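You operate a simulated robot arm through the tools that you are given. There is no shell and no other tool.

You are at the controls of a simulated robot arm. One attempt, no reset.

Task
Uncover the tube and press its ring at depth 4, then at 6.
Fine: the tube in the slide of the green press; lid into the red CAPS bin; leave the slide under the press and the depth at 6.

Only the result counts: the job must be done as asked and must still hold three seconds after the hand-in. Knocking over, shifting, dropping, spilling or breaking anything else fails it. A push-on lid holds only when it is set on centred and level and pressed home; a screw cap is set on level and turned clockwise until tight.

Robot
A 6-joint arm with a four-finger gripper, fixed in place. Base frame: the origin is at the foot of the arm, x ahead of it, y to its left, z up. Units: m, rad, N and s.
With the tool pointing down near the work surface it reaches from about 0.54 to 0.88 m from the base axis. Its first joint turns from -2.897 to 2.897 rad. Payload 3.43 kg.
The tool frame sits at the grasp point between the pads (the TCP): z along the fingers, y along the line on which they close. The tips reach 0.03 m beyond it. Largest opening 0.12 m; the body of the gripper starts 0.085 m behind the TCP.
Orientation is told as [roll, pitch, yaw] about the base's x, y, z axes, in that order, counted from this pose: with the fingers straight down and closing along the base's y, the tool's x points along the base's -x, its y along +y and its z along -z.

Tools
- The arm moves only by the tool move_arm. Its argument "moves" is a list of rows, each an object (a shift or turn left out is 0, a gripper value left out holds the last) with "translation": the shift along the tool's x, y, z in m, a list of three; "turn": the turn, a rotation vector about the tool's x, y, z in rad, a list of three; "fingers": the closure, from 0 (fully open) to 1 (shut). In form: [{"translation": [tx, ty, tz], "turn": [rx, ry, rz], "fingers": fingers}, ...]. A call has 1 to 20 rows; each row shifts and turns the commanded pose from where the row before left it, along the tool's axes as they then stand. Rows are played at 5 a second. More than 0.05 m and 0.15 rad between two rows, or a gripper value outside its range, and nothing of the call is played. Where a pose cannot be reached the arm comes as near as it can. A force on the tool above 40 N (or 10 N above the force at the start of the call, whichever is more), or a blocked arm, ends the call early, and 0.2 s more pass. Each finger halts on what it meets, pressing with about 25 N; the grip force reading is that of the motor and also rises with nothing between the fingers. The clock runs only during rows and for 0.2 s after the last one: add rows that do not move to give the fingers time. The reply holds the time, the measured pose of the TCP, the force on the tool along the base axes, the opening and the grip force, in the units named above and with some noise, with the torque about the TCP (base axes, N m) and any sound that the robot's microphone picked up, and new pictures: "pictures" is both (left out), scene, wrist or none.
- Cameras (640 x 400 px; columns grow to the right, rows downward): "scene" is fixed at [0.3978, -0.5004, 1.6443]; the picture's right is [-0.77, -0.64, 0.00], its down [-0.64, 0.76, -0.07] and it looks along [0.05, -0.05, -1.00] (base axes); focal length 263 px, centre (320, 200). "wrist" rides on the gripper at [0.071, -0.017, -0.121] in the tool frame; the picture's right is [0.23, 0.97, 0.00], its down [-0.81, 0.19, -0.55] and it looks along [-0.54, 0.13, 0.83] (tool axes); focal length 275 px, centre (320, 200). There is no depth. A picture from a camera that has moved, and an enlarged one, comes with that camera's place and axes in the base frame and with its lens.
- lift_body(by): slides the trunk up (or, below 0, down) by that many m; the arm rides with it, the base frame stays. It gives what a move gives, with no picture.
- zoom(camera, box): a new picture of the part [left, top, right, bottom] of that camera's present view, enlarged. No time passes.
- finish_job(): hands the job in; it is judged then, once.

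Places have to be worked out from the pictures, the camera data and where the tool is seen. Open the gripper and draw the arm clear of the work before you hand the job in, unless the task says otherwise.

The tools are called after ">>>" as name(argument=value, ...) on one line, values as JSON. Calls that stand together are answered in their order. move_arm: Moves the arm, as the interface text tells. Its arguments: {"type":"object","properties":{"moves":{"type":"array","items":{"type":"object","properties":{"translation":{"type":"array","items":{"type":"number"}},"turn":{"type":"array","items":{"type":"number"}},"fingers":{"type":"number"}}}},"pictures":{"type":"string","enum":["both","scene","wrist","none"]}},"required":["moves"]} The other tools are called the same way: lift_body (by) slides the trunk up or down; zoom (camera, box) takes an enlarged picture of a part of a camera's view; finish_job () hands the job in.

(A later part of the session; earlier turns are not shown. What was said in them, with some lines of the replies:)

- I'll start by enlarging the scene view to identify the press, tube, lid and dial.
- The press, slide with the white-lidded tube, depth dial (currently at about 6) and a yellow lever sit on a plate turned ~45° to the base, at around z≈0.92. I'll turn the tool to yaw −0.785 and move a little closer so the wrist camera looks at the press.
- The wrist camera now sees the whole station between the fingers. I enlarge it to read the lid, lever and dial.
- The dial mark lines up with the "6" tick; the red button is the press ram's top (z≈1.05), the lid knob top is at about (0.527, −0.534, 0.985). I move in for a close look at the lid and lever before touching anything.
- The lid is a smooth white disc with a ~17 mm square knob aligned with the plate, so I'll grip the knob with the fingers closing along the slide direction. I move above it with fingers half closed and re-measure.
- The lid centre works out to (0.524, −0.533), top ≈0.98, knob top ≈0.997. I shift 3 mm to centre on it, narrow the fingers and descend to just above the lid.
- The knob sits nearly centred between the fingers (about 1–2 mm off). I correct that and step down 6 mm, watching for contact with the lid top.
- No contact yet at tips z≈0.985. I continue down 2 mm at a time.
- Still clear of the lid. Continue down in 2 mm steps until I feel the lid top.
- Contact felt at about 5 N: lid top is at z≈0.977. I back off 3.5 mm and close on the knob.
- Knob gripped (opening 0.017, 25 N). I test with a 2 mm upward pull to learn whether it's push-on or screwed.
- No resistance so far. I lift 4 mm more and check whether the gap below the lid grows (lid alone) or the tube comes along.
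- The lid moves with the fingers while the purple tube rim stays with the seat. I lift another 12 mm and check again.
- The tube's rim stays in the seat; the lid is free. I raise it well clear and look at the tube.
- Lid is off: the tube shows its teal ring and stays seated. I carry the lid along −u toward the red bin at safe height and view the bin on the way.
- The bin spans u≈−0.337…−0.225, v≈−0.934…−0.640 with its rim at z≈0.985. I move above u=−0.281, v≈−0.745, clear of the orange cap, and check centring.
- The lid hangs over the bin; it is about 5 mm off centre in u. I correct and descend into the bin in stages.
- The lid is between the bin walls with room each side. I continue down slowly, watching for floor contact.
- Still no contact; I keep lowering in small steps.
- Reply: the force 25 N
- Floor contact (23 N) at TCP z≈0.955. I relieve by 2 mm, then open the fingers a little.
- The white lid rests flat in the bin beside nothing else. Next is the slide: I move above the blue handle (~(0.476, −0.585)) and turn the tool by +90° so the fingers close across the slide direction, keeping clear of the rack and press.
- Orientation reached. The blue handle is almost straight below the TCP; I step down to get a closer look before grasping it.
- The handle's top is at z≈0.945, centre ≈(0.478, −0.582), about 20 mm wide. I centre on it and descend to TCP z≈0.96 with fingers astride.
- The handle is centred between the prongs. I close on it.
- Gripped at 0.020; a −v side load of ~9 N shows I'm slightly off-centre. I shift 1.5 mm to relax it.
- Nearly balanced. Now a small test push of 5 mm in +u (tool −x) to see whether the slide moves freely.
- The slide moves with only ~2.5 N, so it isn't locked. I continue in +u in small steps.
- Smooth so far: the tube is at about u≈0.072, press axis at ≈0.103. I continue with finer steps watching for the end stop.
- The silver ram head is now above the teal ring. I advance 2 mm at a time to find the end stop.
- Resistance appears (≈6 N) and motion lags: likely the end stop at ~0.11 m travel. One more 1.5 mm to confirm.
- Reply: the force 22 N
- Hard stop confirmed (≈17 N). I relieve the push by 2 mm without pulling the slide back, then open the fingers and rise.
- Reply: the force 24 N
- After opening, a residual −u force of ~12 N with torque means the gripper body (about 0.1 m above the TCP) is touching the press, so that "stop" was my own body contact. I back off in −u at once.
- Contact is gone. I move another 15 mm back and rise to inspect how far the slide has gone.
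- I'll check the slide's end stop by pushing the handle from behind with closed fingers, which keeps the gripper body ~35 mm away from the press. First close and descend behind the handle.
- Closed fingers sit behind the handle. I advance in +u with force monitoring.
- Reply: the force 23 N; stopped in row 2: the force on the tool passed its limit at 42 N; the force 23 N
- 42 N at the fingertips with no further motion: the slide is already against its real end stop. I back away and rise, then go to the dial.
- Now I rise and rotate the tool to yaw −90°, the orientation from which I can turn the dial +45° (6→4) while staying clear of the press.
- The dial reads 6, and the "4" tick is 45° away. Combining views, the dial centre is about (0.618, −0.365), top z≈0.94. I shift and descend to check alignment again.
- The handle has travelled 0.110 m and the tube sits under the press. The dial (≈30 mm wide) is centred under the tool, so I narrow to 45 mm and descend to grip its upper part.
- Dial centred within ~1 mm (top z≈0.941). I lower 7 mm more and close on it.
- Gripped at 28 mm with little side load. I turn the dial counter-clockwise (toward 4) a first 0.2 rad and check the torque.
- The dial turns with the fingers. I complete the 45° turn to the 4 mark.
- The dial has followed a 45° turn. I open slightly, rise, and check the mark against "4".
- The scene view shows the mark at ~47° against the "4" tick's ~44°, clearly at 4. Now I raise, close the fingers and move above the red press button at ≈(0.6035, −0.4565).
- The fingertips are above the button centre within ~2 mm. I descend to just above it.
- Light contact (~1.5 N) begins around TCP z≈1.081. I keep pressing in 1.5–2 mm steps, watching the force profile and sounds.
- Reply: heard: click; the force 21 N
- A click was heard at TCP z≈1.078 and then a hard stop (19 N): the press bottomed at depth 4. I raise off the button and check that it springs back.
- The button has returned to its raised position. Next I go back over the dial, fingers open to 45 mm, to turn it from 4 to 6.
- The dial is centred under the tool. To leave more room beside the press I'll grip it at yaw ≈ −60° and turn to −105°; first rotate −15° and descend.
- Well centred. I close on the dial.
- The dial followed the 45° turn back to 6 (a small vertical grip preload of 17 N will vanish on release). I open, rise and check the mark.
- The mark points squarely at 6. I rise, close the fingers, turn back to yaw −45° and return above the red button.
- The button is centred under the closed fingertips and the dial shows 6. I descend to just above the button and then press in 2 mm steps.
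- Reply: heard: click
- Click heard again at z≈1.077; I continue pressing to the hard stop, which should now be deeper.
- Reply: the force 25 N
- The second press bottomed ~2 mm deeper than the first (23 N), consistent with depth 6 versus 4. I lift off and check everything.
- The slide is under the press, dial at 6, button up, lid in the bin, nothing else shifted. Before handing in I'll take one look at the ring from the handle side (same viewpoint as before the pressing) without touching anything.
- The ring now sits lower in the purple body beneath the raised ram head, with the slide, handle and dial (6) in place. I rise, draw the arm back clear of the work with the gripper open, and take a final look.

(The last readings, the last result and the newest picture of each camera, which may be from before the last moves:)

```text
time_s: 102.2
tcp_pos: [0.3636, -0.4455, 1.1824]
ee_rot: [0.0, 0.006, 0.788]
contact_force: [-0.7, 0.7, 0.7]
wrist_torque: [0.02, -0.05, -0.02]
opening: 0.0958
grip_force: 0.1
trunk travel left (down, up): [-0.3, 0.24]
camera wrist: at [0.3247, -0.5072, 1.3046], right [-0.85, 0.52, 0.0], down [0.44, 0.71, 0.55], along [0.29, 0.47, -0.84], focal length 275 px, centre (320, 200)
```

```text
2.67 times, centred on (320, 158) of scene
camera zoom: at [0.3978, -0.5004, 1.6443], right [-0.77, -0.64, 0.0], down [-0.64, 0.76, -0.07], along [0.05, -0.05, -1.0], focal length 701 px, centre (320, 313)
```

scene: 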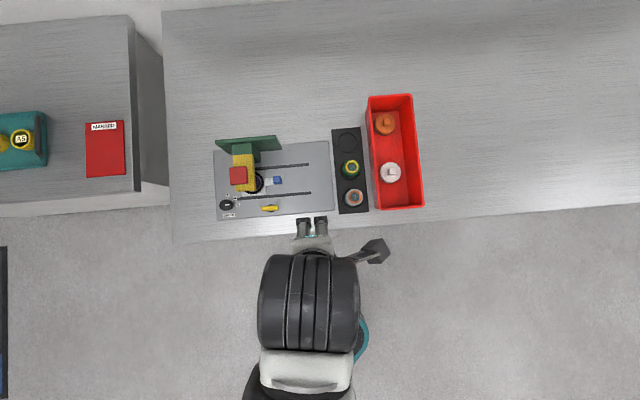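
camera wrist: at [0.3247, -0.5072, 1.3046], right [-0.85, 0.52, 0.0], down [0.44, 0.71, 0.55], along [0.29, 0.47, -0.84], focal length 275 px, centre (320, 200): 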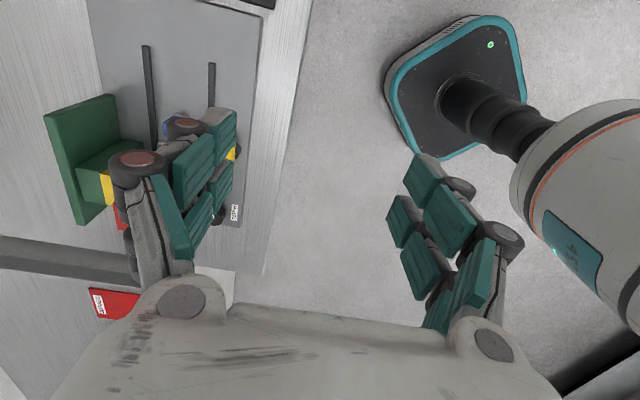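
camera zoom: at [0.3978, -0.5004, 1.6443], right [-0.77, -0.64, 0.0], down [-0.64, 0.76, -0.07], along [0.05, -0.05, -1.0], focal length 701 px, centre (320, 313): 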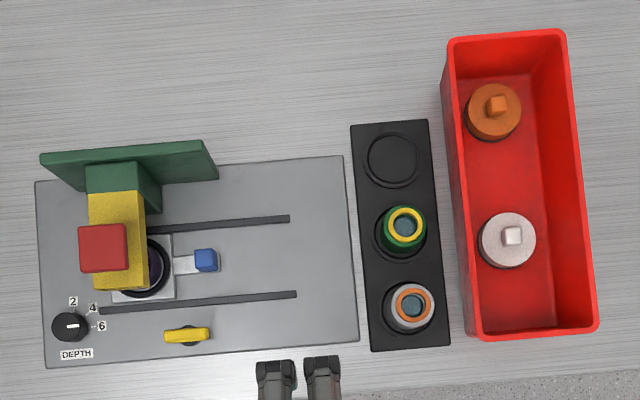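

Final state: lid in the red CAPS bin, tube in the slide under the press, dial at 6, button up, gripper open and arm drawn back. I hand the job in.

>>> finish_job()

```text
The job is handed in.
```

The job is handed in. I took the lid off the tube and pressed its ring at depth 4, then at depth 6.

- **Lid:** it lifted straight off with no resistance and now lies flat in the red CAPS bin.
- **Slide:** pushed about 0.11 m to its end stop, so the tube sits under the press. While pushing it, the gripper body touched the press (about 17 N at most). I backed off straight away and saw no sign that anything had moved.
- **Presses:** each one gave a click, and I pushed the button down to a hard stop. The second stop was about 2 mm deeper than the first, which fits 4 and then 6.
- **Ring:** it seemed to sit lower in the tube afterwards. I could only see it partly under the press, so I did not measure its depth.
- **Left as:** depth dial at 6, button back up, slide under the press, gripper open and arm clear. I did not touch the yellow lever.
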